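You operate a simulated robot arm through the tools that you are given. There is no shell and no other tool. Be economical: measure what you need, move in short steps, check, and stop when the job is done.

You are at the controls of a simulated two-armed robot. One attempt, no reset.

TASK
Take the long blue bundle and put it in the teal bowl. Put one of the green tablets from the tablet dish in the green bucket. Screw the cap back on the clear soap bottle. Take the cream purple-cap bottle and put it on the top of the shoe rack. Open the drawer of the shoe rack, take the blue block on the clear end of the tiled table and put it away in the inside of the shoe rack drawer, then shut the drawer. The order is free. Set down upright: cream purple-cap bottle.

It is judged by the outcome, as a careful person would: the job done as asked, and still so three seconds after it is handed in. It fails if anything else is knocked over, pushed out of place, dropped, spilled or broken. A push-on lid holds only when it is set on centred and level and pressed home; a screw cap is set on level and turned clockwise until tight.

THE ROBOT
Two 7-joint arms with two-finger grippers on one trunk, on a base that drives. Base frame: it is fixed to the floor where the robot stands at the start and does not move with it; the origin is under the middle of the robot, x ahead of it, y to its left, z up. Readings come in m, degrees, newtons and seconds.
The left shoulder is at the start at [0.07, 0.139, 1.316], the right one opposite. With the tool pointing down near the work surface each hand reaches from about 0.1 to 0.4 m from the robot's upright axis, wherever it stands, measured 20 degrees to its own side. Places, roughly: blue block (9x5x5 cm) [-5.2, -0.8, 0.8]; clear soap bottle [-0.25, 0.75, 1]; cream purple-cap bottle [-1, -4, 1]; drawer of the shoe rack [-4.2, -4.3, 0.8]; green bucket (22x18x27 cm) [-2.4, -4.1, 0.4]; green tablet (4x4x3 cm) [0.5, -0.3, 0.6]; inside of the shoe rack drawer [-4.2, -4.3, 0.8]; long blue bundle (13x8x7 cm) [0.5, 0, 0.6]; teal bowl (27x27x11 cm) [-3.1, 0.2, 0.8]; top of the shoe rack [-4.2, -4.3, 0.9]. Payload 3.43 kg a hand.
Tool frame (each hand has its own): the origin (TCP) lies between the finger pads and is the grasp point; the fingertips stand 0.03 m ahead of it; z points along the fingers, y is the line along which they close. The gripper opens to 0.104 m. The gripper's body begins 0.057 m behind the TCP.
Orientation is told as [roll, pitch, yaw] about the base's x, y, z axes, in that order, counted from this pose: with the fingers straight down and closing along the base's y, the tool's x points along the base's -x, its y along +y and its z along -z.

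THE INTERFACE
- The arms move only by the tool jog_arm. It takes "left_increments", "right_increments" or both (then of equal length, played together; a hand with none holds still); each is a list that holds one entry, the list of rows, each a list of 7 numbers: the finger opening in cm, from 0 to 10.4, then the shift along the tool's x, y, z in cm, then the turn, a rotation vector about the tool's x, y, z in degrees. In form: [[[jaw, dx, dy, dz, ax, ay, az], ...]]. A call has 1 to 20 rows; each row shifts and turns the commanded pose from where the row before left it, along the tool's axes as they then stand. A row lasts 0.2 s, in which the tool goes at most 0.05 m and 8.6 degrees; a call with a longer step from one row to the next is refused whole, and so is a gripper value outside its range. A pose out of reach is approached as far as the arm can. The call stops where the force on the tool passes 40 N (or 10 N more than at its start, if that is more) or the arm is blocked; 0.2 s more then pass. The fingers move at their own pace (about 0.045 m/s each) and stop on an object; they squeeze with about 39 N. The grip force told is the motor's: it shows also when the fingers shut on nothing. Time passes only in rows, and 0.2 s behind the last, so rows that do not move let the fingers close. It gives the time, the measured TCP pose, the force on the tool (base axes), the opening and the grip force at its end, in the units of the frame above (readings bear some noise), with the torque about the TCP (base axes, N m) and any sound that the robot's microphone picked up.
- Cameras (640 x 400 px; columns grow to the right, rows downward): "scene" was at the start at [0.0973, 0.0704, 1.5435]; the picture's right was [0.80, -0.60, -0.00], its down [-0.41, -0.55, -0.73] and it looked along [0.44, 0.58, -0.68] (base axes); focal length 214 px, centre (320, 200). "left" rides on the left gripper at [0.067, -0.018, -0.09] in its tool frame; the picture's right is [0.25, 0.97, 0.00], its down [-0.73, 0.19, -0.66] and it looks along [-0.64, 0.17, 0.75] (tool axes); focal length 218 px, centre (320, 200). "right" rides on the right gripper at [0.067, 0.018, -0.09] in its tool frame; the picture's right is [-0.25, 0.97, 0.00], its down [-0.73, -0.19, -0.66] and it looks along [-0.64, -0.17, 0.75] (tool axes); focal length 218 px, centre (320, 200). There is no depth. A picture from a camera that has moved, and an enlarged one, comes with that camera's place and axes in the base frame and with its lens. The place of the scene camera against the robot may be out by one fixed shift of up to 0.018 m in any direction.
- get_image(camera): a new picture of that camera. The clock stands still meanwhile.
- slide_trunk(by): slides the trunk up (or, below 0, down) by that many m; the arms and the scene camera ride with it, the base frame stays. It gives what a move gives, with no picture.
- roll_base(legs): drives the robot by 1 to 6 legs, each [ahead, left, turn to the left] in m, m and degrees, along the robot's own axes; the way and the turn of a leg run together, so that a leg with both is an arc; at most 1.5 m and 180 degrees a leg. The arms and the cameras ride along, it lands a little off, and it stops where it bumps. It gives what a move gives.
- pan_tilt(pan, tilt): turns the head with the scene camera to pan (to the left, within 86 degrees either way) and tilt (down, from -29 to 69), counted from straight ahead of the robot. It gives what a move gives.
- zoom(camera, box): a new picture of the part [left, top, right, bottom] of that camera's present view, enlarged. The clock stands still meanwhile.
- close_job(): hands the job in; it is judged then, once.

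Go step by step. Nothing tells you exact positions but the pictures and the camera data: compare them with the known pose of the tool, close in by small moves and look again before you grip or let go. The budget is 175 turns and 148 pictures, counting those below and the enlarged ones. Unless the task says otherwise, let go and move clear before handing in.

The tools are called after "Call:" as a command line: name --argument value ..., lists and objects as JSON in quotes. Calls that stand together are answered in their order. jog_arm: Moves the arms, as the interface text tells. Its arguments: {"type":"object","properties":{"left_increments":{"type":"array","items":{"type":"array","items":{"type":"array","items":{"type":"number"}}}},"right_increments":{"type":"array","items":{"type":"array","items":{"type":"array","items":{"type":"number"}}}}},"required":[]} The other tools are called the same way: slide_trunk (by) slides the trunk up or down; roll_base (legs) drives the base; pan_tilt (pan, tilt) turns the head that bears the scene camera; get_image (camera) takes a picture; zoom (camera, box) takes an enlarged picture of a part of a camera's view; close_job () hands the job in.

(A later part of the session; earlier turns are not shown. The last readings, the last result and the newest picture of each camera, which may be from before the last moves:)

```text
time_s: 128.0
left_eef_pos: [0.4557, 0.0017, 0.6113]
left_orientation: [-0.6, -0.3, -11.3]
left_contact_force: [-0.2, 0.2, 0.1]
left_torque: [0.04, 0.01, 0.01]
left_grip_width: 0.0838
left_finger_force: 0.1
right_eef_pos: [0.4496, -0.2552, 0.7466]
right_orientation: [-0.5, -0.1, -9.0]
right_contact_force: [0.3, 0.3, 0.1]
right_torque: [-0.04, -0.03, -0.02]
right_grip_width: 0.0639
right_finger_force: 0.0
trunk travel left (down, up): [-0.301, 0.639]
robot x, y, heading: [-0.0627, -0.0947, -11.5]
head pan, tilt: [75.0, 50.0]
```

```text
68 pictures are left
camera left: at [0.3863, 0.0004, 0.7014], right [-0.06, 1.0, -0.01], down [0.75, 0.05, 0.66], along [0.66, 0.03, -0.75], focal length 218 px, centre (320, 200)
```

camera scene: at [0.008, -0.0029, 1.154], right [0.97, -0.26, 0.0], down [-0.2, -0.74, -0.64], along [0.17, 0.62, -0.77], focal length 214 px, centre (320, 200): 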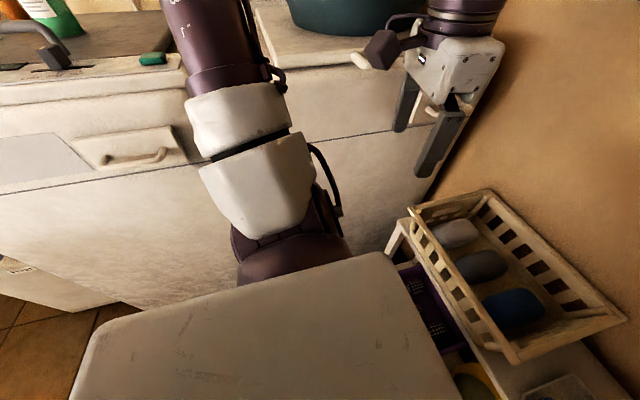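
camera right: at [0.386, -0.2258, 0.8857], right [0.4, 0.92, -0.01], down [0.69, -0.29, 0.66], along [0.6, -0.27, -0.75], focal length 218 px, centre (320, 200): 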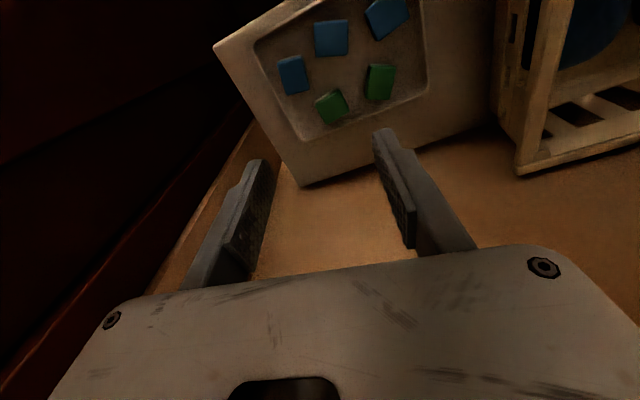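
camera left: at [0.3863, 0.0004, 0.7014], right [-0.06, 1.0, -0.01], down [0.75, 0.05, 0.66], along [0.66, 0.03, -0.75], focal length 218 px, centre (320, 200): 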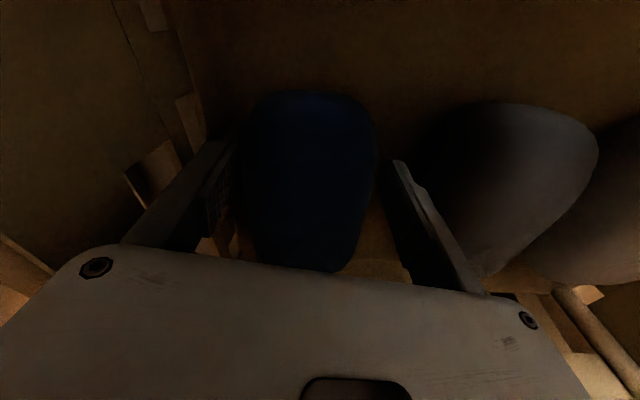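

The bundle is between the fingers; I go 1.5 cm deeper and close.

Call:
slide_trunk --by -0.015

Call:
jog_arm --left_increments '[[[6, 0, 0, 0, 0, 0, 0], [4, 0, 0, 0, 0, 0, 0], [4, 0, 0, 0, 0, 0, 0], [4, 0, 0, 0, 0, 0, 0]]]'

Call:
get_image --camera "left"

Call:
get_image --camera "right"

```text
time_s: 128.7
left_eef_pos: [0.4565, 0.0034, 0.6032]
left_orientation: [-0.4, -0.8, -11.1]
left_contact_force: [-6.4, 1.8, 16.2]
left_torque: [0.84, 0.28, 0.4]
left_grip_width: 0.0809
left_finger_force: 0.0
right_eef_pos: [0.4483, -0.2553, 0.7332]
right_orientation: [-0.7, -0.3, -8.8]
right_contact_force: [-0.5, -0.1, -0.4]
right_torque: [0.0, 0.01, -0.01]
right_grip_width: 0.0639
right_finger_force: 0.1
trunk travel left (down, up): [-0.287, 0.653]
robot x, y, heading: [-0.0608, -0.0977, -11.8]
head pan, tilt: [75.0, 50.0]
stopped: the force on the tool passed its limit at 43 N (the readings are from after the stop); the commanded pose is now the measured one
```

```text
time_s: 129.7
left_eef_pos: [0.4584, 0.0027, 0.6014]
left_orientation: [-0.4, -0.7, -11.0]
left_contact_force: [0.0, 3.4, 6.0]
left_torque: [0.24, -0.25, 0.13]
left_grip_width: 0.0697
left_finger_force: 38.8
right_eef_pos: [0.4493, -0.254, 0.7322]
right_orientation: [-0.6, -0.2, -8.9]
right_contact_force: [0.3, 0.3, 0.0]
right_torque: [0.06, 0.03, -0.02]
right_grip_width: 0.064
right_finger_force: 0.0
trunk travel left (down, up): [-0.287, 0.653]
robot x, y, heading: [-0.0631, -0.0923, -11.7]
head pan, tilt: [75.0, 50.0]
```

```text
67 pictures are left
camera left: at [0.3874, 0.0012, 0.6892], right [-0.06, 1.0, -0.01], down [0.75, 0.05, 0.66], along [0.66, 0.03, -0.75], focal length 218 px, centre (320, 200)
```

left: 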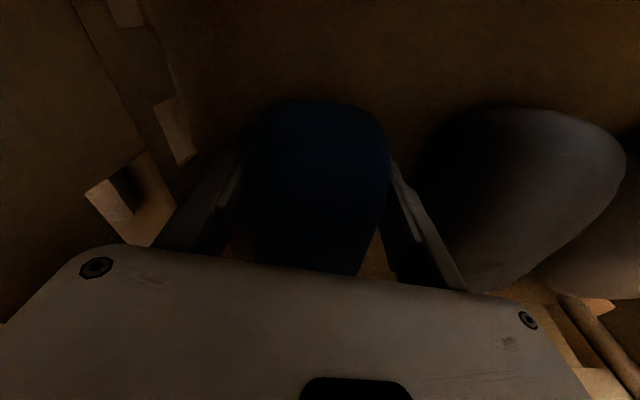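

```text
66 pictures are left
camera right: at [0.3859, -0.2243, 0.8211], right [0.4, 0.92, -0.01], down [0.69, -0.29, 0.66], along [0.6, -0.27, -0.75], focal length 218 px, centre (320, 200)
```

right: 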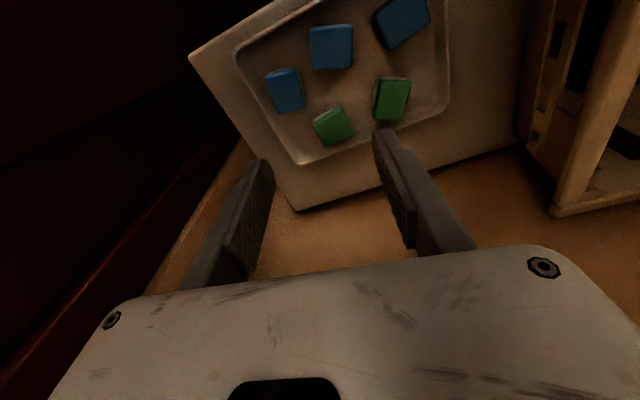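

Bundle held (7 cm). While it rests there, I bring the right hand over the outer green tablet at about (0.482, -0.255, top 0.58).

Call:
jog_arm --right_increments '[[[5.8, -1.64, 0.18, 0, 0, 0, 0], [5.8, -1.64, 0.18, 0, 0, 0, 0], [5.8, 0, 0, 3.3, 0, 0, 0], [5.8, 0, 0, 3.3, 0, 0, 0], [5.8, 0, 0, 3.0, 0, 0, 0], [5.8, 0, 0, 0, 0, 0, 0]]]'

Call:
get_image --camera "right"

```text
time_s: 131.1
left_eef_pos: [0.4566, 0.0033, 0.6005]
left_orientation: [-0.4, -0.8, -11.2]
left_contact_force: [-1.1, -1.0, 2.9]
left_torque: [-0.13, 0.06, 0.05]
left_grip_width: 0.0696
left_finger_force: 38.9
right_eef_pos: [0.4832, -0.2572, 0.6363]
right_orientation: [-0.6, -0.2, -8.9]
right_contact_force: [0.5, -0.2, 0.1]
right_torque: [-0.02, 0.04, 0.0]
right_grip_width: 0.0579
right_finger_force: 0.0
trunk travel left (down, up): [-0.287, 0.653]
robot x, y, heading: [-0.0615, -0.0925, -11.6]
head pan, tilt: [75.0, 50.0]
```

```text
65 pictures are left
camera right: at [0.4196, -0.2275, 0.7258], right [0.4, 0.92, -0.01], down [0.69, -0.29, 0.66], along [0.6, -0.27, -0.75], focal length 218 px, centre (320, 200)
```

right: 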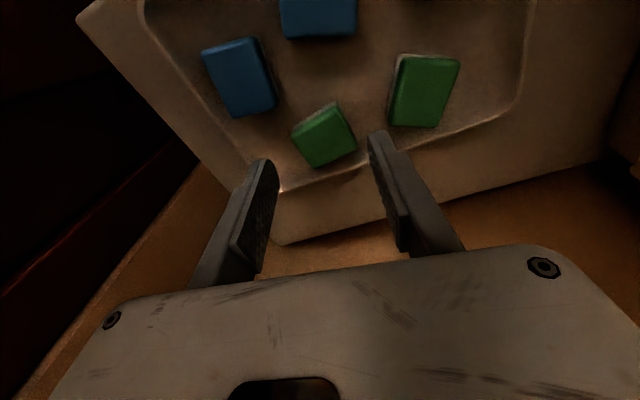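

Call:
jog_arm --right_increments '[[[5.6, 0, 0.3, 2.0, 0, 0, 0], [5.6, 0, 0, 1.5, 0, 0, 0], [5.6, 0, 0, 0.8, 0, 0, 0], [5.6, 0, 0, 0, 0, 0, 0]]]'

Call:
get_image --camera "right"

```text
time_s: 132.1
left_eef_pos: [0.4574, 0.0034, 0.6007]
left_orientation: [-0.4, -0.8, -11.2]
left_contact_force: [-0.2, 0.0, -0.4]
left_torque: [-0.02, 0.05, -0.02]
left_grip_width: 0.0697
left_finger_force: 39.1
right_eef_pos: [0.4847, -0.2533, 0.5964]
right_orientation: [-0.4, -0.5, -8.8]
right_contact_force: [2.3, 2.8, 19.8]
right_torque: [0.7, -0.08, -0.11]
right_grip_width: 0.0533
right_finger_force: 0.1
trunk travel left (down, up): [-0.287, 0.653]
robot x, y, heading: [-0.0619, -0.0955, -11.6]
head pan, tilt: [75.0, 50.0]
```

```text
64 pictures are left
camera right: at [0.4198, -0.2238, 0.6845], right [0.4, 0.92, -0.01], down [0.69, -0.29, 0.66], along [0.61, -0.27, -0.75], focal length 218 px, centre (320, 200)
```

right: 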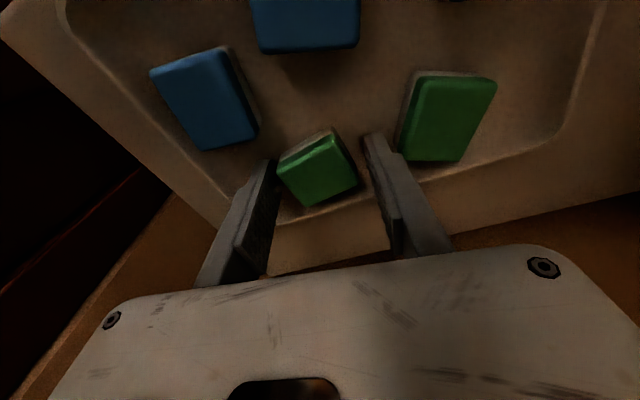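

The tablet is between the pads with a fingertip resting on the dish. I raise 4 mm and close.

Call:
jog_arm --right_increments '[[[5.6, 0, -0.1, -0.5, 0, 0, 0], [4, 0, 0, 0, 0, 0, 0], [2, 0, 0, 0, 0, 0, 0], [2, 0, 0, 0, 0, 0, 0], [2, 0, 0, 0, 0, 0, 0]]]'

Call:
jog_arm --right_increments '[[[2, 0, 0, -2, 0, 0, 0], [2, 0, 0, -3, 0, 0, 0], [2, 0, 0, -4, 0, 0, 0], [2, 0, 0, -4, 0, 0, 0], [2, 0, 0, 0, 0, 0, 0]]]'

Call:
get_image --camera "right"

```text
time_s: 133.3
left_eef_pos: [0.4573, 0.0026, 0.6003]
left_orientation: [-0.4, -0.7, -11.1]
left_contact_force: [-0.3, 2.8, 4.8]
left_torque: [-0.07, -0.04, 0.01]
left_grip_width: 0.0698
left_finger_force: 38.9
right_eef_pos: [0.4835, -0.2561, 0.5987]
right_orientation: [-0.7, -0.2, -9.0]
right_contact_force: [0.0, 0.5, -0.8]
right_torque: [-0.03, 0.01, -0.02]
right_grip_width: 0.0368
right_finger_force: 38.6
trunk travel left (down, up): [-0.287, 0.653]
robot x, y, heading: [-0.0619, -0.0929, -11.9]
head pan, tilt: [75.0, 50.0]
```

```text
time_s: 134.5
left_eef_pos: [0.4582, 0.0022, 0.6009]
left_orientation: [-0.4, -0.8, -11.1]
left_contact_force: [-2.4, 1.3, 4.4]
left_torque: [-0.22, -0.05, 0.03]
left_grip_width: 0.0696
left_finger_force: 39.2
right_eef_pos: [0.483, -0.2545, 0.7304]
right_orientation: [-0.8, -0.1, -8.8]
right_contact_force: [-0.3, 0.1, 0.3]
right_torque: [-0.01, 0.01, -0.03]
right_grip_width: 0.0369
right_finger_force: 39.1
trunk travel left (down, up): [-0.287, 0.653]
robot x, y, heading: [-0.062, -0.0951, -11.6]
head pan, tilt: [75.0, 50.0]
```

```text
63 pictures are left
camera right: at [0.4194, -0.2244, 0.8181], right [0.4, 0.92, -0.01], down [0.69, -0.29, 0.66], along [0.6, -0.27, -0.75], focal length 218 px, centre (320, 200)
```

right: 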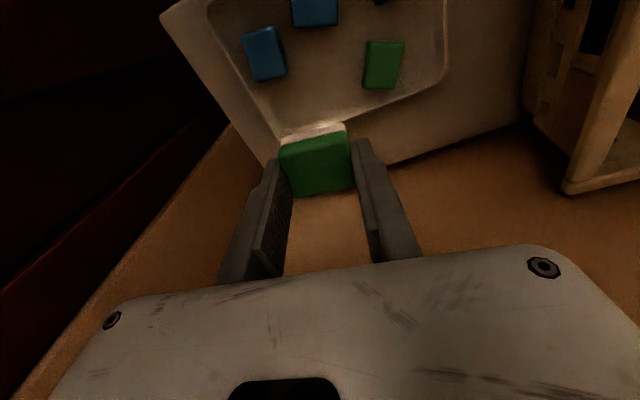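

Tablet held. I lift with the trunk, back off and draw both hands in.

Call:
slide_trunk --by 0.36

Call:
roll_base --legs '[[-0.3, 0, 0]]'

Call:
jog_arm --left_increments '[[[4, 3, 1, -1, 0, 0, 0], [4, 3, 1, -1, 0, 0, 0], [4, 3, 1, -1, 0, 0, 0], [4, 3, 1, -1, 0, 0, 0], [4, 3, 1, -1, 0, 0, 0], [4, 3, 0, 0, 0, 0, 0]]]' --right_increments '[[[2, 3, -1, 0, 0, 0, 0], [2, 3, -1, 0, 0, 0, 0], [2, 3, -1, 0, 0, 0, 0], [2, 3, -1, 0, 0, 0, 0], [2, 3, 0, 0, 0, 0, 0], [2, 3, 0, 0, 0, 0, 0]]]'

Call:
get_image --camera "left"

```text
time_s: 138.0
left_eef_pos: [0.4543, 0.0032, 0.9698]
left_orientation: [-0.4, -1.6, -11.1]
left_contact_force: [0.7, 0.1, -4.8]
left_torque: [-0.06, 0.17, 0.01]
left_grip_width: 0.0695
left_finger_force: 39.3
right_eef_pos: [0.4774, -0.2547, 1.095]
right_orientation: [-0.6, -0.6, -8.8]
right_contact_force: [0.7, 0.2, -1.0]
right_torque: [-0.05, -0.03, -0.02]
right_grip_width: 0.0367
right_finger_force: 39.1
trunk travel left (down, up): [-0.647, 0.293]
robot x, y, heading: [-0.062, -0.0956, -12.0]
head pan, tilt: [75.0, 50.0]
```

```text
time_s: 138.7
left_eef_pos: [0.4545, 0.0018, 0.9669]
left_orientation: [-0.5, -1.5, -11.1]
left_contact_force: [-0.3, 0.2, -1.8]
left_torque: [0.01, 0.01, -0.02]
left_grip_width: 0.0697
left_finger_force: 38.8
right_eef_pos: [0.4788, -0.2555, 1.0891]
right_orientation: [-0.6, -0.5, -8.7]
right_contact_force: [-0.5, -0.7, -0.6]
right_torque: [-0.03, -0.03, -0.01]
right_grip_width: 0.0366
right_finger_force: 39.1
trunk travel left (down, up): [-0.647, 0.293]
robot x, y, heading: [-0.0656, -0.0971, -11.8]
head pan, tilt: [75.0, 50.0]
stopped in leg 1: the robot was blocked; the commanded pose is now the measured one
```

```text
time_s: 140.3
left_eef_pos: [0.3602, 0.1077, 1.0026]
left_orientation: [-1.9, -1.5, -9.6]
left_contact_force: [0.2, 0.7, -1.4]
left_torque: [-0.01, 0.05, 0.01]
left_grip_width: 0.0696
left_finger_force: 38.8
left hand out of reach, approached as far as the arm can: row 3, 4, 5, 6
right_eef_pos: [0.3546, -0.2322, 1.1003]
right_orientation: [-2.4, -0.6, -6.3]
right_contact_force: [0.1, -0.5, -1.2]
right_torque: [0.0, 0.01, 0.02]
right_grip_width: 0.0367
right_finger_force: 38.9
right hand out of reach, approached as far as the arm can: row 5, 6
trunk travel left (down, up): [-0.647, 0.293]
robot x, y, heading: [-0.0589, -0.0909, -9.9]
head pan, tilt: [75.0, 50.0]
stopped in row 6 (left hand): the arm was blocked; the commanded pose is now the measured one
```

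```text
62 pictures are left
camera left: at [0.289, 0.1059, 1.0908], right [-0.09, 1.0, -0.04], down [0.74, 0.09, 0.67], along [0.67, 0.03, -0.74], focal length 218 px, centre (320, 200)
```

left: 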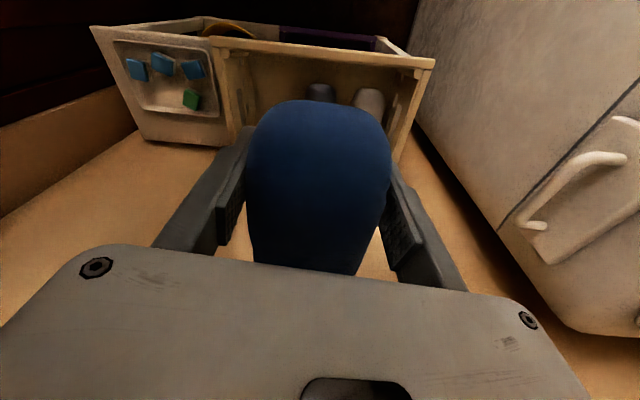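

The bundle is up, but something blocks backing off. I look at the elbows.

Call:
pan_tilt --pan 80 --tilt 20

Call:
get_image --camera "scene"

Call:
pan_tilt --pan -86 --tilt 25

Call:
get_image --camera "scene"

```text
time_s: 141.2
left_eef_pos: [0.3604, 0.1063, 1.0014]
left_orientation: [-2.0, -1.6, -9.6]
left_contact_force: [0.2, 0.8, -2.4]
left_torque: [-0.03, -0.01, 0.01]
left_grip_width: 0.0694
left_finger_force: 38.6
right_eef_pos: [0.3558, -0.2335, 1.1003]
right_orientation: [-2.7, -0.7, -6.3]
right_contact_force: [-0.3, 0.3, -0.6]
right_torque: [-0.03, 0.02, 0.04]
right_grip_width: 0.0368
right_finger_force: 39.3
trunk travel left (down, up): [-0.647, 0.293]
robot x, y, heading: [-0.0559, -0.0907, -9.8]
head pan, tilt: [80.0, 20.0]
```

```text
61 pictures are left
camera scene: at [0.0127, 0.0223, 1.4133], right [0.94, -0.34, 0.01], down [-0.11, -0.34, -0.93], along [0.32, 0.87, -0.36], focal length 214 px, centre (320, 200)
```

scene: 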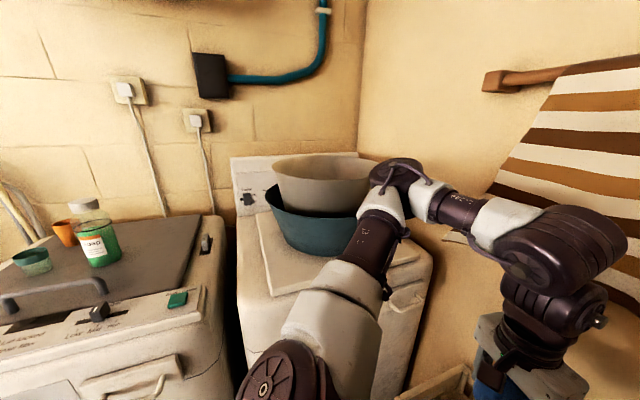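

```text
time_s: 143.8
left_eef_pos: [0.3608, 0.1077, 1.0008]
left_orientation: [-1.9, -1.5, -9.5]
left_contact_force: [-0.8, 0.0, -1.3]
left_torque: [0.01, 0.04, -0.01]
left_grip_width: 0.0697
left_finger_force: 39.0
right_eef_pos: [0.3544, -0.2327, 1.0988]
right_orientation: [-2.6, -0.6, -6.2]
right_contact_force: [-0.8, -1.1, -0.6]
right_torque: [0.02, -0.02, 0.0]
right_grip_width: 0.0368
right_finger_force: 39.6
trunk travel left (down, up): [-0.647, 0.293]
robot x, y, heading: [-0.0596, -0.0928, -10.0]
head pan, tilt: [-85.9, 25.0]
```

```text
60 pictures are left
camera scene: at [-0.0287, -0.1573, 1.4094], right [-0.99, 0.1, -0.01], down [0.05, 0.4, -0.92], along [-0.09, -0.91, -0.4], focal length 214 px, centre (320, 200)
```

scene: 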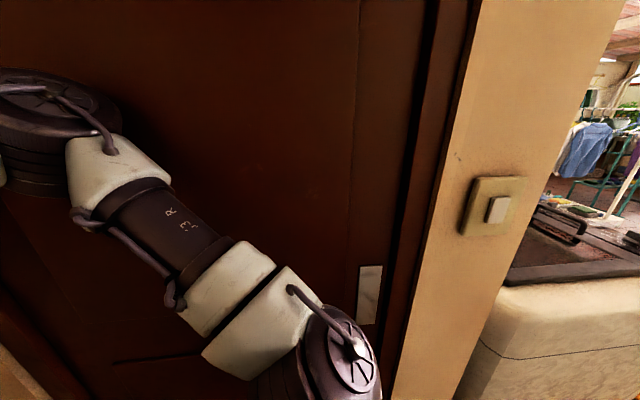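

The right elbow is against the door on my right. I strafe left a little, then back off.

Call:
roll_base --legs '[[0, 0.06, 0], [-0.2, 0.02, 0]]'

```text
time_s: 145.9
left_eef_pos: [0.1824, 0.195, 1.0028]
left_orientation: [-0.6, -1.0, -10.0]
left_contact_force: [-0.5, -0.1, -1.5]
left_torque: [0.05, 0.06, 0.0]
left_grip_width: 0.0696
left_finger_force: 39.4
right_eef_pos: [0.1766, -0.1485, 1.0921]
right_orientation: [-1.0, -0.1, -7.0]
right_contact_force: [0.9, 0.6, 1.0]
right_torque: [-0.04, 0.0, 0.0]
right_grip_width: 0.0368
right_finger_force: 39.1
trunk travel left (down, up): [-0.647, 0.293]
robot x, y, heading: [-0.2452, 0.0201, -10.4]
head pan, tilt: [-85.9, 25.0]
```

Free. I raise the trunk so nothing catches on the washers, and turn round to face the other way.

Call:
slide_trunk --by 0.25

Call:
roll_base --legs '[[-0.15, -0.05, 0], [0, 0, 100], [0, 0, 90]]'

Call:
pan_tilt --pan 0 --tilt 20

Call:
get_image --camera "scene"

```text
time_s: 148.5
left_eef_pos: [0.1823, 0.1961, 1.2541]
left_orientation: [-0.7, -1.0, -10.0]
left_contact_force: [0.3, -0.5, -2.0]
left_torque: [-0.01, 0.04, 0.0]
left_grip_width: 0.0694
left_finger_force: 39.1
right_eef_pos: [0.1755, -0.1493, 1.3431]
right_orientation: [-1.0, -0.1, -6.9]
right_contact_force: [0.5, -0.5, -0.7]
right_torque: [-0.01, -0.01, -0.01]
right_grip_width: 0.0367
right_finger_force: 39.1
trunk travel left (down, up): [-0.897, 0.043]
robot x, y, heading: [-0.2422, 0.0208, -10.4]
head pan, tilt: [-85.9, 25.0]
```

```text
time_s: 157.9
left_eef_pos: [-0.7916, -0.2416, 1.2526]
left_orientation: [-0.5, -0.9, 179.5]
left_contact_force: [-0.4, 0.4, -1.3]
left_torque: [-0.01, -0.09, -0.02]
left_grip_width: 0.0691
left_finger_force: 39.1
right_eef_pos: [-0.8414, 0.1012, 1.3424]
right_orientation: [-1.1, -0.1, -177.6]
right_contact_force: [-0.3, 0.4, -0.7]
right_torque: [0.03, 0.02, 0.01]
right_grip_width: 0.0367
right_finger_force: 39.4
trunk travel left (down, up): [-0.897, 0.043]
robot x, y, heading: [-0.3994, 0.0038, 179.3]
head pan, tilt: [-85.9, 25.0]
```

```text
time_s: 159.5
left_eef_pos: [-0.7918, -0.2409, 1.253]
left_orientation: [-0.6, -1.0, 179.5]
left_contact_force: [0.5, -0.3, -2.1]
left_torque: [-0.03, -0.05, 0.01]
left_grip_width: 0.0693
left_finger_force: 39.0
right_eef_pos: [-0.8416, 0.0983, 1.3423]
right_orientation: [-0.9, -0.2, -177.6]
right_contact_force: [0.6, 0.3, 0.4]
right_torque: [0.02, -0.02, 0.01]
right_grip_width: 0.0371
right_finger_force: 38.7
trunk travel left (down, up): [-0.897, 0.043]
robot x, y, heading: [-0.3991, 0.0001, 179.0]
head pan, tilt: [0.0, 20.0]
```

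```text
59 pictures are left
camera scene: at [-0.5466, 0.0067, 1.665], right [0.02, 1.0, 0.0], down [0.34, -0.01, -0.94], along [-0.94, 0.02, -0.34], focal length 214 px, centre (320, 200)
```

scene: 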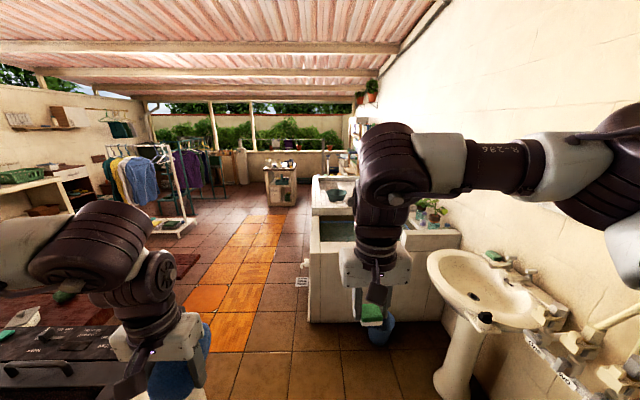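

A wash area lies ahead: sink, troughs on the right, aisle in the middle. I zoom to find the teal bowl.

Call:
zoom --camera "scene" --box '[240, 130, 400, 330]'

```text
2.00 times, centred on (320, 230) of scene
camera zoom: at [-0.5466, 0.0067, 1.665], right [0.02, 1.0, 0.0], down [0.34, -0.01, -0.94], along [-0.94, 0.02, -0.34], focal length 429 px, centre (320, 140)
```

zoom: 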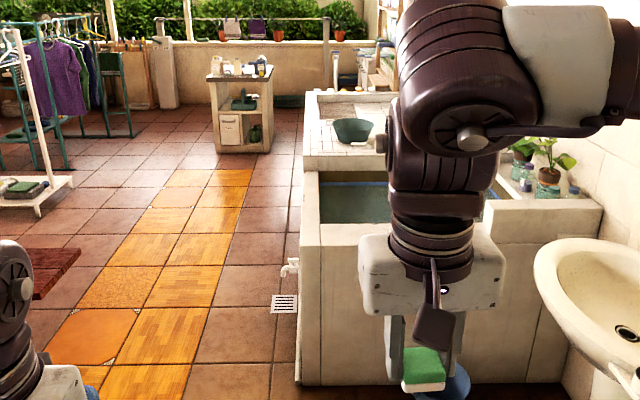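

The teal bowl is on the far trough slab near (-3.05, 0.25). I drive along the aisle to stand opposite it.

Call:
roll_base --legs '[[1.0, 0, 0], [0.3, 0.45, 0], [1.3, 0.03, 0], [0, 0, -89]]'

Call:
pan_tilt --pan 0 --tilt 45

Call:
get_image --camera "scene"

```text
time_s: 177.3
left_eef_pos: [-3.2525, -0.063, 1.2539]
left_orientation: [-0.6, -1.1, 91.9]
left_contact_force: [0.8, 0.2, -1.7]
left_torque: [-0.05, 0.01, -0.02]
left_grip_width: 0.0689
left_finger_force: 39.1
right_eef_pos: [-2.9153, -0.0001, 1.3422]
right_orientation: [-1.0, -0.1, 94.9]
right_contact_force: [0.3, 0.7, -0.4]
right_torque: [0.01, 0.03, -0.01]
right_grip_width: 0.0368
right_finger_force: 39.6
trunk travel left (down, up): [-0.897, 0.043]
robot x, y, heading: [-2.9975, -0.447, 91.5]
head pan, tilt: [0.0, 20.0]
```

```text
time_s: 178.2
left_eef_pos: [-3.2525, -0.0634, 1.2536]
left_orientation: [-0.7, -1.0, 91.9]
left_contact_force: [-0.5, -0.4, -2.4]
left_torque: [-0.07, 0.02, 0.0]
left_grip_width: 0.069
left_finger_force: 38.3
right_eef_pos: [-2.9147, -0.0004, 1.3431]
right_orientation: [-0.9, -0.1, 95.0]
right_contact_force: [1.3, 0.1, -1.3]
right_torque: [-0.01, 0.0, 0.01]
right_grip_width: 0.0368
right_finger_force: 38.7
trunk travel left (down, up): [-0.897, 0.043]
robot x, y, heading: [-2.9963, -0.4426, 91.7]
head pan, tilt: [0.0, 45.0]
```

```text
57 pictures are left
camera scene: at [-2.9996, -0.3088, 1.6264], right [1.0, 0.03, 0.0], down [0.02, -0.71, -0.71], along [-0.02, 0.71, -0.71], focal length 214 px, centre (320, 200)
```

scene: 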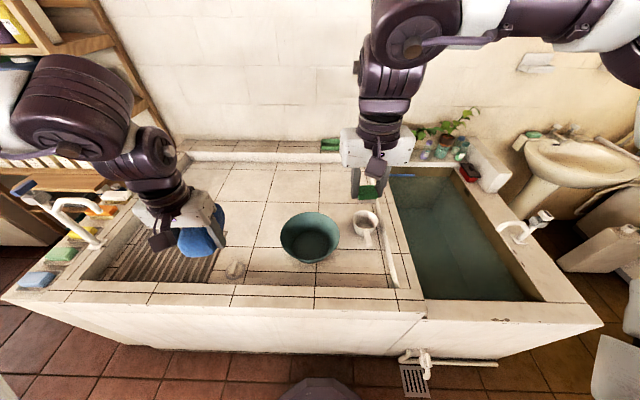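

I shift right 10 cm and ahead 8 cm, lower the trunk, then extend the left hand over the bowl.

Call:
roll_base --legs '[[0.07, -0.1, 0]]'

Call:
slide_trunk --by -0.2

Call:
jog_arm --left_increments '[[[4, -3.2, -1.5, 0, 0, 0, 0], [4, -3.2, -1.5, 0, 0, 0, 0], [4, -3.2, -1.5, 0, 0, 0, 0], [4, -3.2, -1.5, 0, 0, 0, 0], [4, -3.2, -1.5, 0, 0, 0, 0], [4, 0, 0, 0, 0, 0, 0]]]'

Call:
get_image --camera "scene"

```text
time_s: 179.4
left_eef_pos: [-3.159, 0.0059, 1.2534]
left_orientation: [-0.9, -1.1, 92.0]
left_contact_force: [-0.3, 0.8, -1.4]
left_torque: [-0.04, -0.01, -0.04]
left_grip_width: 0.0689
left_finger_force: 39.0
right_eef_pos: [-2.8203, 0.0695, 1.3436]
right_orientation: [-1.2, -0.3, 95.0]
right_contact_force: [0.4, -0.1, -0.8]
right_torque: [0.04, -0.03, -0.02]
right_grip_width: 0.0369
right_finger_force: 38.8
trunk travel left (down, up): [-0.897, 0.043]
robot x, y, heading: [-2.8959, -0.3733, 91.6]
head pan, tilt: [0.0, 45.0]
```

```text
time_s: 181.6
left_eef_pos: [-3.1539, 0.0079, 1.0544]
left_orientation: [-0.6, -0.9, 91.9]
left_contact_force: [0.2, 0.2, -1.1]
left_torque: [-0.06, 0.01, -0.02]
left_grip_width: 0.0691
left_finger_force: 38.8
right_eef_pos: [-2.8168, 0.0727, 1.1426]
right_orientation: [-1.0, -0.1, 94.9]
right_contact_force: [-0.7, 0.4, -1.1]
right_torque: [-0.04, 0.03, 0.02]
right_grip_width: 0.0368
right_finger_force: 39.2
trunk travel left (down, up): [-0.697, 0.243]
robot x, y, heading: [-2.8929, -0.3757, 91.5]
head pan, tilt: [0.0, 45.0]
```

```text
time_s: 183.0
left_eef_pos: [-3.1146, 0.1385, 1.0505]
left_orientation: [-0.8, -1.1, 91.9]
left_contact_force: [0.9, 0.4, -1.5]
left_torque: [-0.04, -0.01, -0.01]
left_grip_width: 0.0689
left_finger_force: 38.7
left hand out of reach, approached as far as the arm can: row 4, 5
right_eef_pos: [-2.8167, 0.0713, 1.1437]
right_orientation: [-1.1, -0.1, 95.0]
right_contact_force: [-0.1, -0.4, -0.7]
right_torque: [0.01, -0.02, -0.02]
right_grip_width: 0.0367
right_finger_force: 39.8
trunk travel left (down, up): [-0.697, 0.243]
robot x, y, heading: [-2.896, -0.3757, 91.6]
head pan, tilt: [0.0, 45.0]
```

```text
56 pictures are left
camera scene: at [-2.9014, -0.2373, 1.4264], right [1.0, 0.03, 0.0], down [0.02, -0.71, -0.71], along [-0.02, 0.71, -0.71], focal length 214 px, centre (320, 200)
```

scene: 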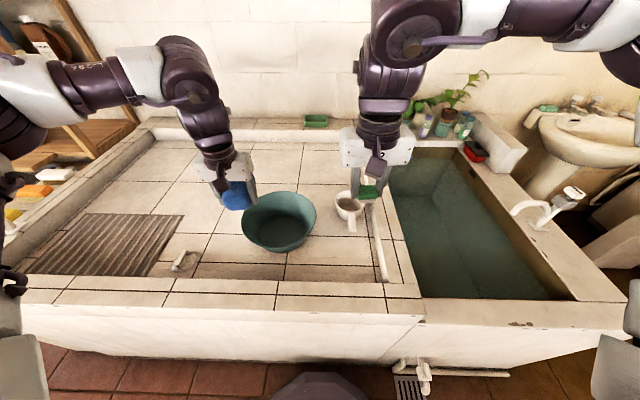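

Call:
get_image --camera "left"

Call:
get_image --camera "right"

```text
55 pictures are left
camera left: at [-3.0961, 0.0709, 1.1381], right [-0.96, -0.29, -0.02], down [-0.22, 0.71, 0.67], along [-0.18, 0.64, -0.74], focal length 218 px, centre (320, 200)
```

left: 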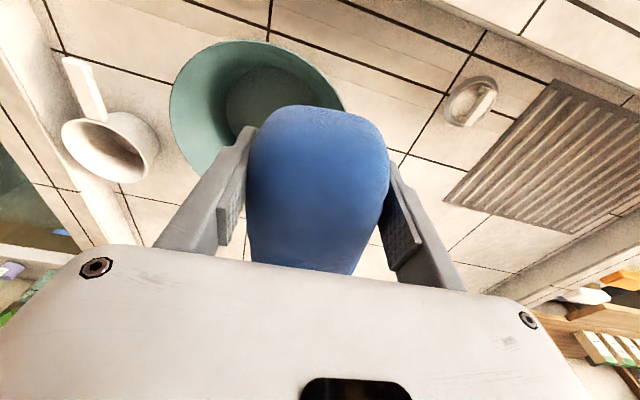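

```text
54 pictures are left
camera right: at [-2.8292, 0.0044, 1.2316], right [-0.99, 0.17, -0.02], down [0.12, 0.74, 0.66], along [0.12, 0.65, -0.75], focal length 218 px, centre (320, 200)
```

right: 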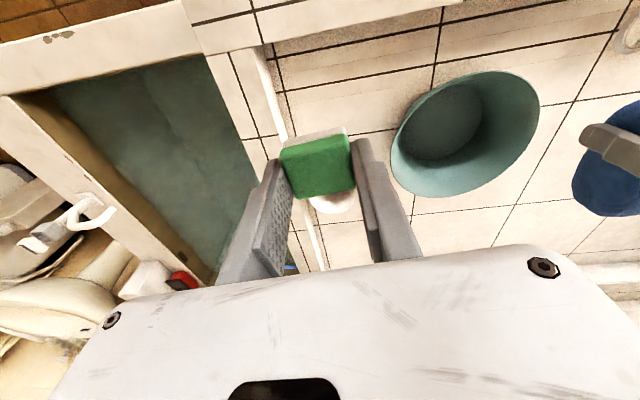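

Triangulated: bowl rim z≈0.87 with centre (-3.045, 0.198). I turn 6° right and tilt the left hand forward 25° for reach.

Call:
roll_base --legs '[[0, 0, -6]]'

Call:
jog_arm --left_increments '[[[4, 0, 0, 0, 0, -8.4, 0], [4, 0, 0, 0, 0, -8.4, 0], [4, 0, 0, 0, 0, -8.4, 0], [4, -2.5, 0, 1, 0, 0, 0], [4, -2.5, 0, 1, 0, 0, 0], [4, 0, 0, 0, 0, 0, 0]]]'

```text
time_s: 183.9
left_eef_pos: [-3.0635, 0.1574, 1.0502]
left_orientation: [-0.9, -1.0, 86.0]
left_contact_force: [-0.9, 0.3, -1.9]
left_torque: [0.0, -0.01, 0.0]
left_grip_width: 0.069
left_finger_force: 39.4
right_eef_pos: [-2.7725, 0.0615, 1.1429]
right_orientation: [-1.1, -0.1, 89.0]
right_contact_force: [-0.3, 0.6, -0.5]
right_torque: [-0.02, 0.0, 0.03]
right_grip_width: 0.0366
right_finger_force: 38.9
trunk travel left (down, up): [-0.697, 0.243]
robot x, y, heading: [-2.8936, -0.3755, 85.6]
head pan, tilt: [0.0, 45.0]
```

```text
time_s: 185.3
left_eef_pos: [-3.0589, 0.2115, 1.0533]
left_orientation: [-0.9, -26.3, 86.4]
left_contact_force: [-0.5, 0.5, -1.9]
left_torque: [-0.11, 0.01, 0.0]
left_grip_width: 0.0691
left_finger_force: 38.8
right_eef_pos: [-2.7705, 0.0614, 1.1437]
right_orientation: [-1.0, -0.2, 89.0]
right_contact_force: [-1.1, -0.6, -0.4]
right_torque: [-0.03, -0.01, 0.02]
right_grip_width: 0.0364
right_finger_force: 38.9
trunk travel left (down, up): [-0.697, 0.243]
robot x, y, heading: [-2.8939, -0.3735, 85.6]
head pan, tilt: [0.0, 45.0]
```

The bundle is over the bowl centre. I lower the trunk to bring it just inside the bowl and check.

Call:
slide_trunk --by -0.165

Call:
get_image --camera "left"

Call:
zoom --camera "scene" --box '[160, 120, 400, 270]'

```text
time_s: 187.2
left_eef_pos: [-3.0588, 0.2111, 0.8898]
left_orientation: [-0.8, -26.3, 86.4]
left_contact_force: [-0.9, -1.1, -2.0]
left_torque: [-0.06, -0.02, 0.02]
left_grip_width: 0.069
left_finger_force: 39.7
right_eef_pos: [-2.7714, 0.0606, 0.9787]
right_orientation: [-1.1, -0.2, 89.0]
right_contact_force: [0.2, -0.5, -0.5]
right_torque: [0.0, -0.02, 0.0]
right_grip_width: 0.0365
right_finger_force: 38.6
trunk travel left (down, up): [-0.532, 0.408]
robot x, y, heading: [-2.8971, -0.3726, 85.4]
head pan, tilt: [0.0, 45.0]
```

```text
53 pictures are left
camera left: at [-3.0486, 0.1114, 0.9395], right [-0.98, -0.16, -0.12], down [-0.18, 0.38, 0.91], along [-0.1, 0.91, -0.4], focal length 218 px, centre (320, 200)
```

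left: 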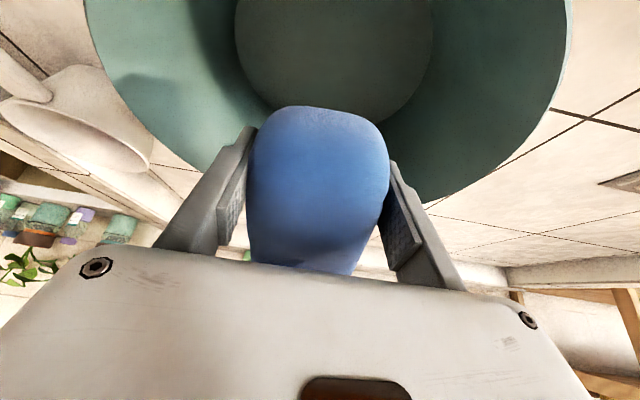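

```text
2.67 times, centred on (280, 195) of scene
camera zoom: at [-2.8884, -0.2378, 1.2614], right [1.0, -0.08, 0.0], down [-0.05, -0.71, -0.71], along [0.05, 0.7, -0.71], focal length 572 px, centre (427, 213)
```

zoom: 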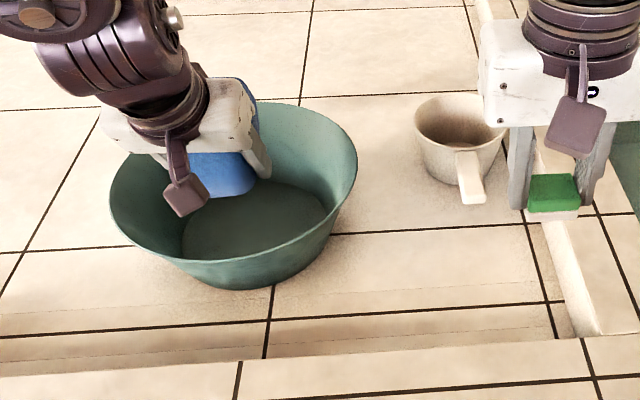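

I move 3.5 cm back toward the bowl centre and slightly lower, then release.

Call:
jog_arm --left_increments '[[[4, 2.0, 0, 0.1, 0, 0, 0], [4, 2.0, 0, 0.4, 0, 0, 0], [4, 0, 0, 1.0, 0, 0, 0], [4, 0, 0, 0, 0, 0, 0]]]'

Call:
zoom --camera "scene" --box '[160, 120, 400, 270]'

```text
time_s: 188.2
left_eef_pos: [-3.0608, 0.1813, 0.858]
left_orientation: [-0.9, -26.4, 86.4]
left_contact_force: [-0.1, 0.4, -2.0]
left_torque: [-0.05, -0.02, 0.02]
left_grip_width: 0.0692
left_finger_force: 39.0
right_eef_pos: [-2.7698, 0.0616, 0.9791]
right_orientation: [-1.0, -0.2, 89.0]
right_contact_force: [-0.3, 0.6, -0.8]
right_torque: [-0.04, -0.01, -0.06]
right_grip_width: 0.0368
right_finger_force: 39.2
trunk travel left (down, up): [-0.532, 0.408]
robot x, y, heading: [-2.8946, -0.3714, 85.8]
head pan, tilt: [0.0, 45.0]
```

```text
2.67 times, centred on (280, 195) of scene
camera zoom: at [-2.8884, -0.2381, 1.2614], right [1.0, -0.08, 0.0], down [-0.05, -0.7, -0.71], along [0.05, 0.7, -0.71], focal length 572 px, centre (427, 213)
```

zoom: 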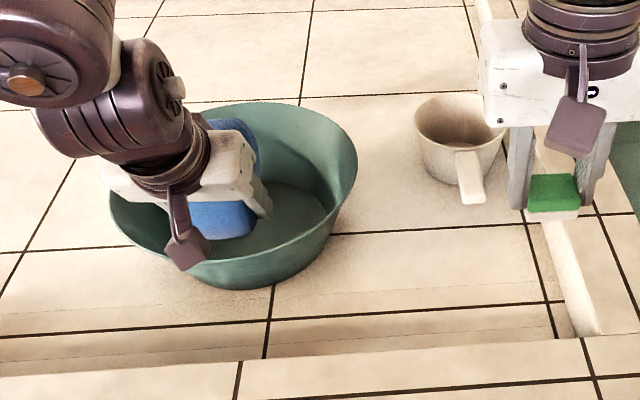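

Call:
jog_arm --left_increments '[[[7.5, 0, 0, 0, 0, 0, 0], [9, 0, 0, 0, 0, 0, 0], [9.4, 0, 0, 0, 0, 0, 0], [9.4, 0, 0, 0, 0, 0, 0]]]'

Call:
slide_trunk --by 0.2

Call:
zoom --camera "scene" --box '[140, 120, 440, 320]'

```text
time_s: 189.2
left_eef_pos: [-3.0604, 0.1817, 0.8579]
left_orientation: [-0.9, -26.4, 86.3]
left_contact_force: [0.0, -0.2, 0.0]
left_torque: [0.03, 0.03, 0.01]
left_grip_width: 0.094
left_finger_force: 0.1
right_eef_pos: [-2.771, 0.0614, 0.9784]
right_orientation: [-1.0, 0.0, 88.9]
right_contact_force: [0.4, -0.2, -0.3]
right_torque: [-0.02, -0.01, 0.02]
right_grip_width: 0.0367
right_finger_force: 39.5
trunk travel left (down, up): [-0.532, 0.408]
robot x, y, heading: [-2.8948, -0.3724, 85.6]
head pan, tilt: [0.0, 45.0]
```

```text
time_s: 191.4
left_eef_pos: [-3.0601, 0.1825, 1.0573]
left_orientation: [-0.9, -26.2, 86.4]
left_contact_force: [0.0, -0.7, 0.1]
left_torque: [0.01, -0.02, 0.0]
left_grip_width: 0.094
left_finger_force: 0.1
right_eef_pos: [-2.7708, 0.0606, 1.1779]
right_orientation: [-1.0, -0.1, 88.9]
right_contact_force: [0.6, 0.8, -0.2]
right_torque: [-0.01, -0.03, 0.04]
right_grip_width: 0.0363
right_finger_force: 39.2
trunk travel left (down, up): [-0.732, 0.208]
robot x, y, heading: [-2.9002, -0.3723, 85.9]
head pan, tilt: [0.0, 45.0]
```

```text
2.00 times, centred on (290, 220) of scene
camera zoom: at [-2.8884, -0.2376, 1.4613], right [1.0, -0.08, 0.0], down [-0.05, -0.71, -0.71], along [0.05, 0.7, -0.71], focal length 429 px, centre (380, 160)
```

zoom: 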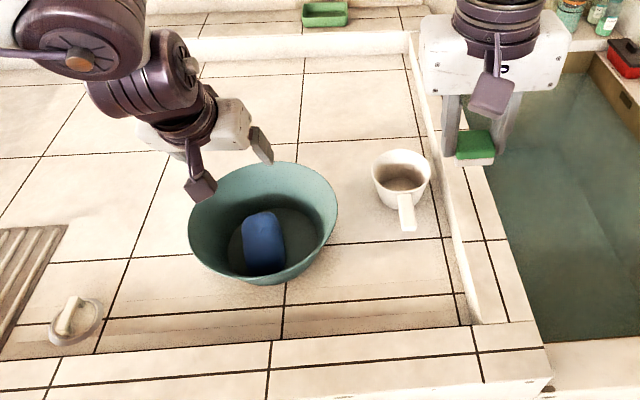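

The bundle is in the bowl. Now I back away, untilt the left hand, and turn toward the tiled table at (-5.2, -0.8).

Call:
roll_base --legs '[[-0.2, 0, 0]]'

Call:
jog_arm --left_increments '[[[9.4, 3, 1, -2, 0, 0, 0], [9.4, 3, 1, -2, 0, 0, 0], [9.4, 3, 1, -2, 0, 0, 0], [9.4, 0, 0, 0, 0, 8.4, 0], [9.4, 0, 0, 0, 0, 8.4, 0], [9.4, 0, 0, 0, 0, 8.4, 0], [9.4, 2, 1, -2, 0, 0, 0]]]'

Call:
roll_base --legs '[[0, 0, 94], [0.7, 0.15, 0]]'

Call:
pan_tilt --pan 0 --tilt 28

Call:
get_image --camera "scene"

```text
time_s: 193.0
left_eef_pos: [-3.0758, -0.0148, 1.0569]
left_orientation: [-0.8, -26.1, 86.4]
left_contact_force: [-0.9, -0.1, 0.1]
left_torque: [-0.02, 0.0, -0.02]
left_grip_width: 0.0942
left_finger_force: 0.2
right_eef_pos: [-2.7863, -0.136, 1.1785]
right_orientation: [-1.1, 0.0, 89.0]
right_contact_force: [0.1, -0.6, -0.5]
right_torque: [-0.02, 0.04, -0.02]
right_grip_width: 0.0367
right_finger_force: 39.3
trunk travel left (down, up): [-0.732, 0.208]
robot x, y, heading: [-2.9083, -0.5724, 85.8]
head pan, tilt: [0.0, 45.0]
```

```text
time_s: 194.6
left_eef_pos: [-3.1431, -0.1115, 1.1026]
left_orientation: [-0.8, -1.1, 86.0]
left_contact_force: [-0.1, -0.8, 0.2]
left_torque: [0.03, -0.02, 0.02]
left_grip_width: 0.0939
left_finger_force: 0.1
left hand out of reach, approached as far as the arm can: row 2, 3
right_eef_pos: [-2.7867, -0.1409, 1.1788]
right_orientation: [-1.1, -0.3, 89.0]
right_contact_force: [0.5, -0.6, -1.0]
right_torque: [0.05, -0.01, 0.01]
right_grip_width: 0.0368
right_finger_force: 39.0
trunk travel left (down, up): [-0.732, 0.208]
robot x, y, heading: [-2.9081, -0.5766, 85.7]
head pan, tilt: [0.0, 45.0]
```

```text
time_s: 202.5
left_eef_pos: [-4.0509, -0.9931, 1.1004]
left_orientation: [-0.7, -1.1, -179.4]
left_contact_force: [-0.2, -0.5, -0.4]
left_torque: [0.03, -0.02, -0.01]
left_grip_width: 0.0939
left_finger_force: 0.0
right_eef_pos: [-4.0499, -0.6355, 1.1784]
right_orientation: [-1.0, -0.2, -176.4]
right_contact_force: [0.2, -0.4, -0.6]
right_torque: [0.02, 0.02, 0.04]
right_grip_width: 0.0367
right_finger_force: 38.9
trunk travel left (down, up): [-0.732, 0.208]
robot x, y, heading: [-3.6105, -0.7252, -179.9]
head pan, tilt: [0.0, 45.0]
```

```text
time_s: 203.3
left_eef_pos: [-4.0523, -0.9934, 1.1015]
left_orientation: [-0.8, -1.1, -179.4]
left_contact_force: [-0.5, -0.7, 0.1]
left_torque: [-0.01, 0.0, 0.01]
left_grip_width: 0.0942
left_finger_force: 0.1
right_eef_pos: [-4.0511, -0.6353, 1.1776]
right_orientation: [-1.0, -0.2, -176.5]
right_contact_force: [-0.6, 0.8, -0.8]
right_torque: [0.02, 0.01, -0.01]
right_grip_width: 0.0369
right_finger_force: 39.1
trunk travel left (down, up): [-0.732, 0.208]
robot x, y, heading: [-3.609, -0.7258, -180.0]
head pan, tilt: [0.0, 28.0]
```

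```text
49 pictures are left
camera scene: at [-3.7527, -0.722, 1.487], right [0.0, 1.0, 0.0], down [0.47, 0.0, -0.88], along [-0.88, 0.0, -0.47], focal length 214 px, centre (320, 200)
```

scene: 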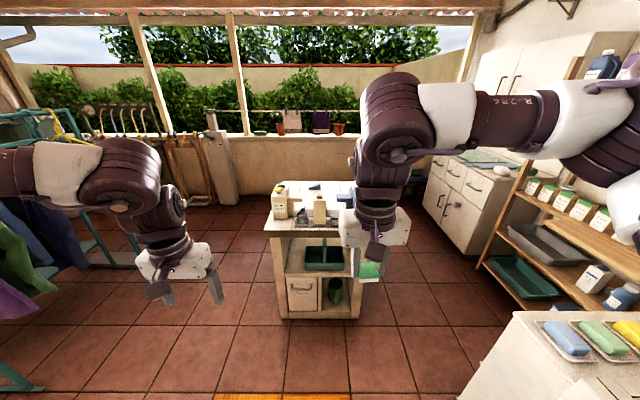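

Call:
zoom --camera "scene" --box '[260, 170, 370, 250]'

```text
5.00 times, centred on (315, 210) of scene
camera zoom: at [-3.7527, -0.722, 1.487], right [0.0, 1.0, 0.0], down [0.47, 0.0, -0.88], along [-0.88, 0.0, -0.47], focal length 1072 px, centre (345, 150)
```

zoom: 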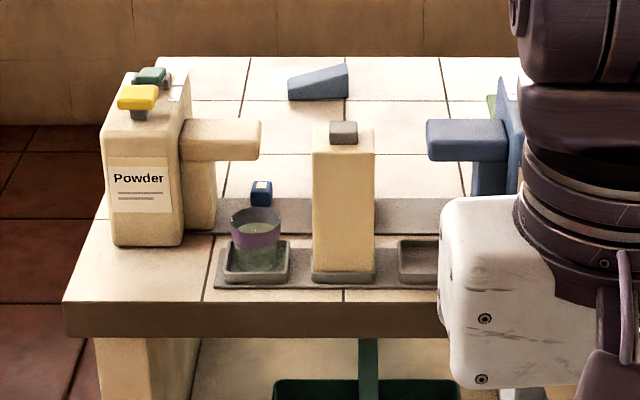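

The blue block lies on the far (clear) end of the table at about (-5.235, -0.763). I drive round the left side of the table to its far end.

Call:
roll_base --legs '[[0.3, 0.85, 0], [1.5, 0, 0], [0.15, 0, 0], [0, 0, -180], [-0.2, 0, 0]]'

Call:
pan_tilt --pan 35 --tilt 35

Call:
get_image --camera "scene"

```text
time_s: 224.6
left_eef_pos: [-5.3306, -1.3132, 1.1003]
left_orientation: [-0.8, -0.9, 1.8]
left_contact_force: [0.1, 0.7, 0.5]
left_torque: [0.0, 0.01, -0.01]
left_grip_width: 0.0942
left_finger_force: 0.0
right_eef_pos: [-5.3242, -1.6709, 1.1753]
right_orientation: [-1.0, 0.0, 4.8]
right_contact_force: [-0.3, -0.2, -0.2]
right_torque: [-0.01, 0.02, 0.0]
right_grip_width: 0.0369
right_finger_force: 39.1
trunk travel left (down, up): [-0.732, 0.208]
robot x, y, heading: [-5.7698, -1.5894, 1.3]
head pan, tilt: [0.0, 28.0]
```

```text
time_s: 225.6
left_eef_pos: [-5.3321, -1.3134, 1.1012]
left_orientation: [-0.7, -1.0, 1.8]
left_contact_force: [0.3, -0.2, 0.6]
left_torque: [-0.02, -0.01, -0.03]
left_grip_width: 0.0936
left_finger_force: 0.1
right_eef_pos: [-5.3264, -1.6707, 1.1773]
right_orientation: [-1.0, -0.1, 4.8]
right_contact_force: [1.2, 1.0, -1.1]
right_torque: [-0.01, -0.03, -0.03]
right_grip_width: 0.0365
right_finger_force: 39.7
trunk travel left (down, up): [-0.732, 0.208]
robot x, y, heading: [-5.7732, -1.5913, 1.5]
head pan, tilt: [35.0, 35.0]
```

```text
47 pictures are left
camera scene: at [-5.6513, -1.5331, 1.4762], right [0.59, -0.81, 0.0], down [-0.46, -0.34, -0.82], along [0.66, 0.48, -0.57], focal length 214 px, centre (320, 200)
```

scene: 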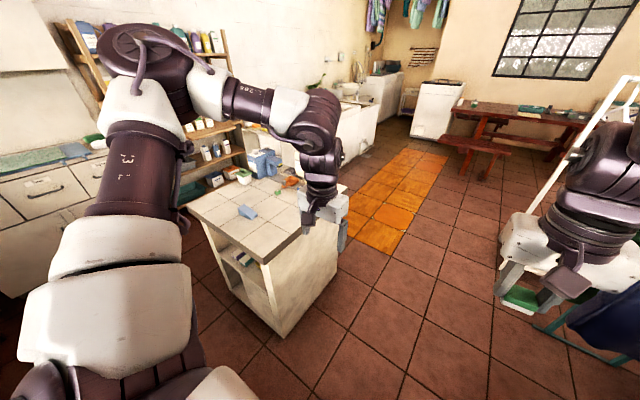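

The block is about 12 cm from this end, at (-5.2, -0.74). I strafe in front of it.

Call:
roll_base --legs '[[0, 0.66, -1.5], [0.1, 0, 0]]'

Call:
get_image --camera "left"

```text
time_s: 230.0
left_eef_pos: [-5.2378, -0.6603, 1.103]
left_orientation: [-0.8, -1.1, 0.5]
left_contact_force: [-0.1, -0.3, -0.6]
left_torque: [0.01, 0.03, 0.02]
left_grip_width: 0.0941
left_finger_force: 0.1
right_eef_pos: [-5.2384, -1.0184, 1.1795]
right_orientation: [-1.0, -0.2, 3.5]
right_contact_force: [1.0, -0.1, -0.1]
right_torque: [-0.02, -0.02, 0.03]
right_grip_width: 0.0367
right_finger_force: 38.7
trunk travel left (down, up): [-0.732, 0.208]
robot x, y, heading: [-5.6819, -0.925, 0.1]
head pan, tilt: [35.0, 35.0]
```

```text
46 pictures are left
camera left: at [-5.3064, -0.676, 1.1905], right [-0.26, 0.97, -0.02], down [0.71, 0.21, 0.67], along [0.65, 0.16, -0.74], focal length 218 px, centre (320, 200)
```

left: 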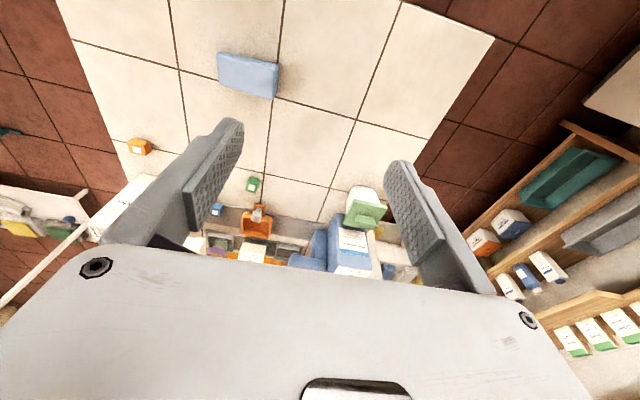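

The block's long side is along y at (-5.199, -0.766). I move over it and turn the hand −90° so the fingers close across its 5 cm width.

Call:
jog_arm --left_increments '[[[8, -1.3, -3.5, 2, 0, 0, 0], [8, -1.3, -3.5, 2, 0, 0, 0], [8, -1.3, -3.5, 2, 0, 0, 0], [8, 0, 0, 0, 0, 0, 8.2], [8, 0, 0, 0, 0, 0, 8.2], [8, 0, 0, 0, 0, 0, 8.2], [8, 0, 0, 0, 0, 0, 8.2], [8, 0, 0, 0, 0, 0, 8.2], [8, 0, 0, 0, 0, 0, 8.2], [8, 0, 0, 0, 0, 0, 8.2], [8, 0, 0, 0, 0, 0, 8.2], [8, 0, 0, 0, 0, 0, 8.2], [8, 0, 0, 0, 0, 0, 8.2], [8, 0, 0, 0, 0, 0, 8.2], [8, 0, 0, 0, 0, 0, 0]]]'

Call:
get_image --camera "left"

```text
time_s: 233.2
left_eef_pos: [-5.2033, -0.7503, 1.0463]
left_orientation: [1.0, -0.9, -89.8]
left_contact_force: [0.3, 0.6, -0.1]
left_torque: [-0.01, 0.01, 0.0]
left_grip_width: 0.08
left_finger_force: 0.0
left hand out of reach, approached as far as the arm can: row 3
right_eef_pos: [-5.2372, -1.0185, 1.1781]
right_orientation: [-1.0, -0.2, 3.4]
right_contact_force: [-0.3, -0.1, -0.2]
right_torque: [0.01, 0.02, -0.01]
right_grip_width: 0.0366
right_finger_force: 39.2
trunk travel left (down, up): [-0.732, 0.208]
robot x, y, heading: [-5.6794, -0.9287, 0.1]
head pan, tilt: [35.0, 35.0]
```

```text
45 pictures are left
camera left: at [-5.2231, -0.6798, 1.1348], right [0.97, 0.26, 0.02], down [0.18, -0.72, 0.67], along [0.18, -0.65, -0.74], focal length 218 px, centre (320, 200)
```

left: 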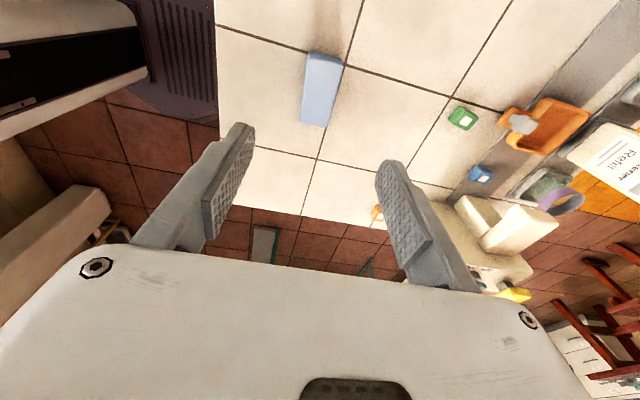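

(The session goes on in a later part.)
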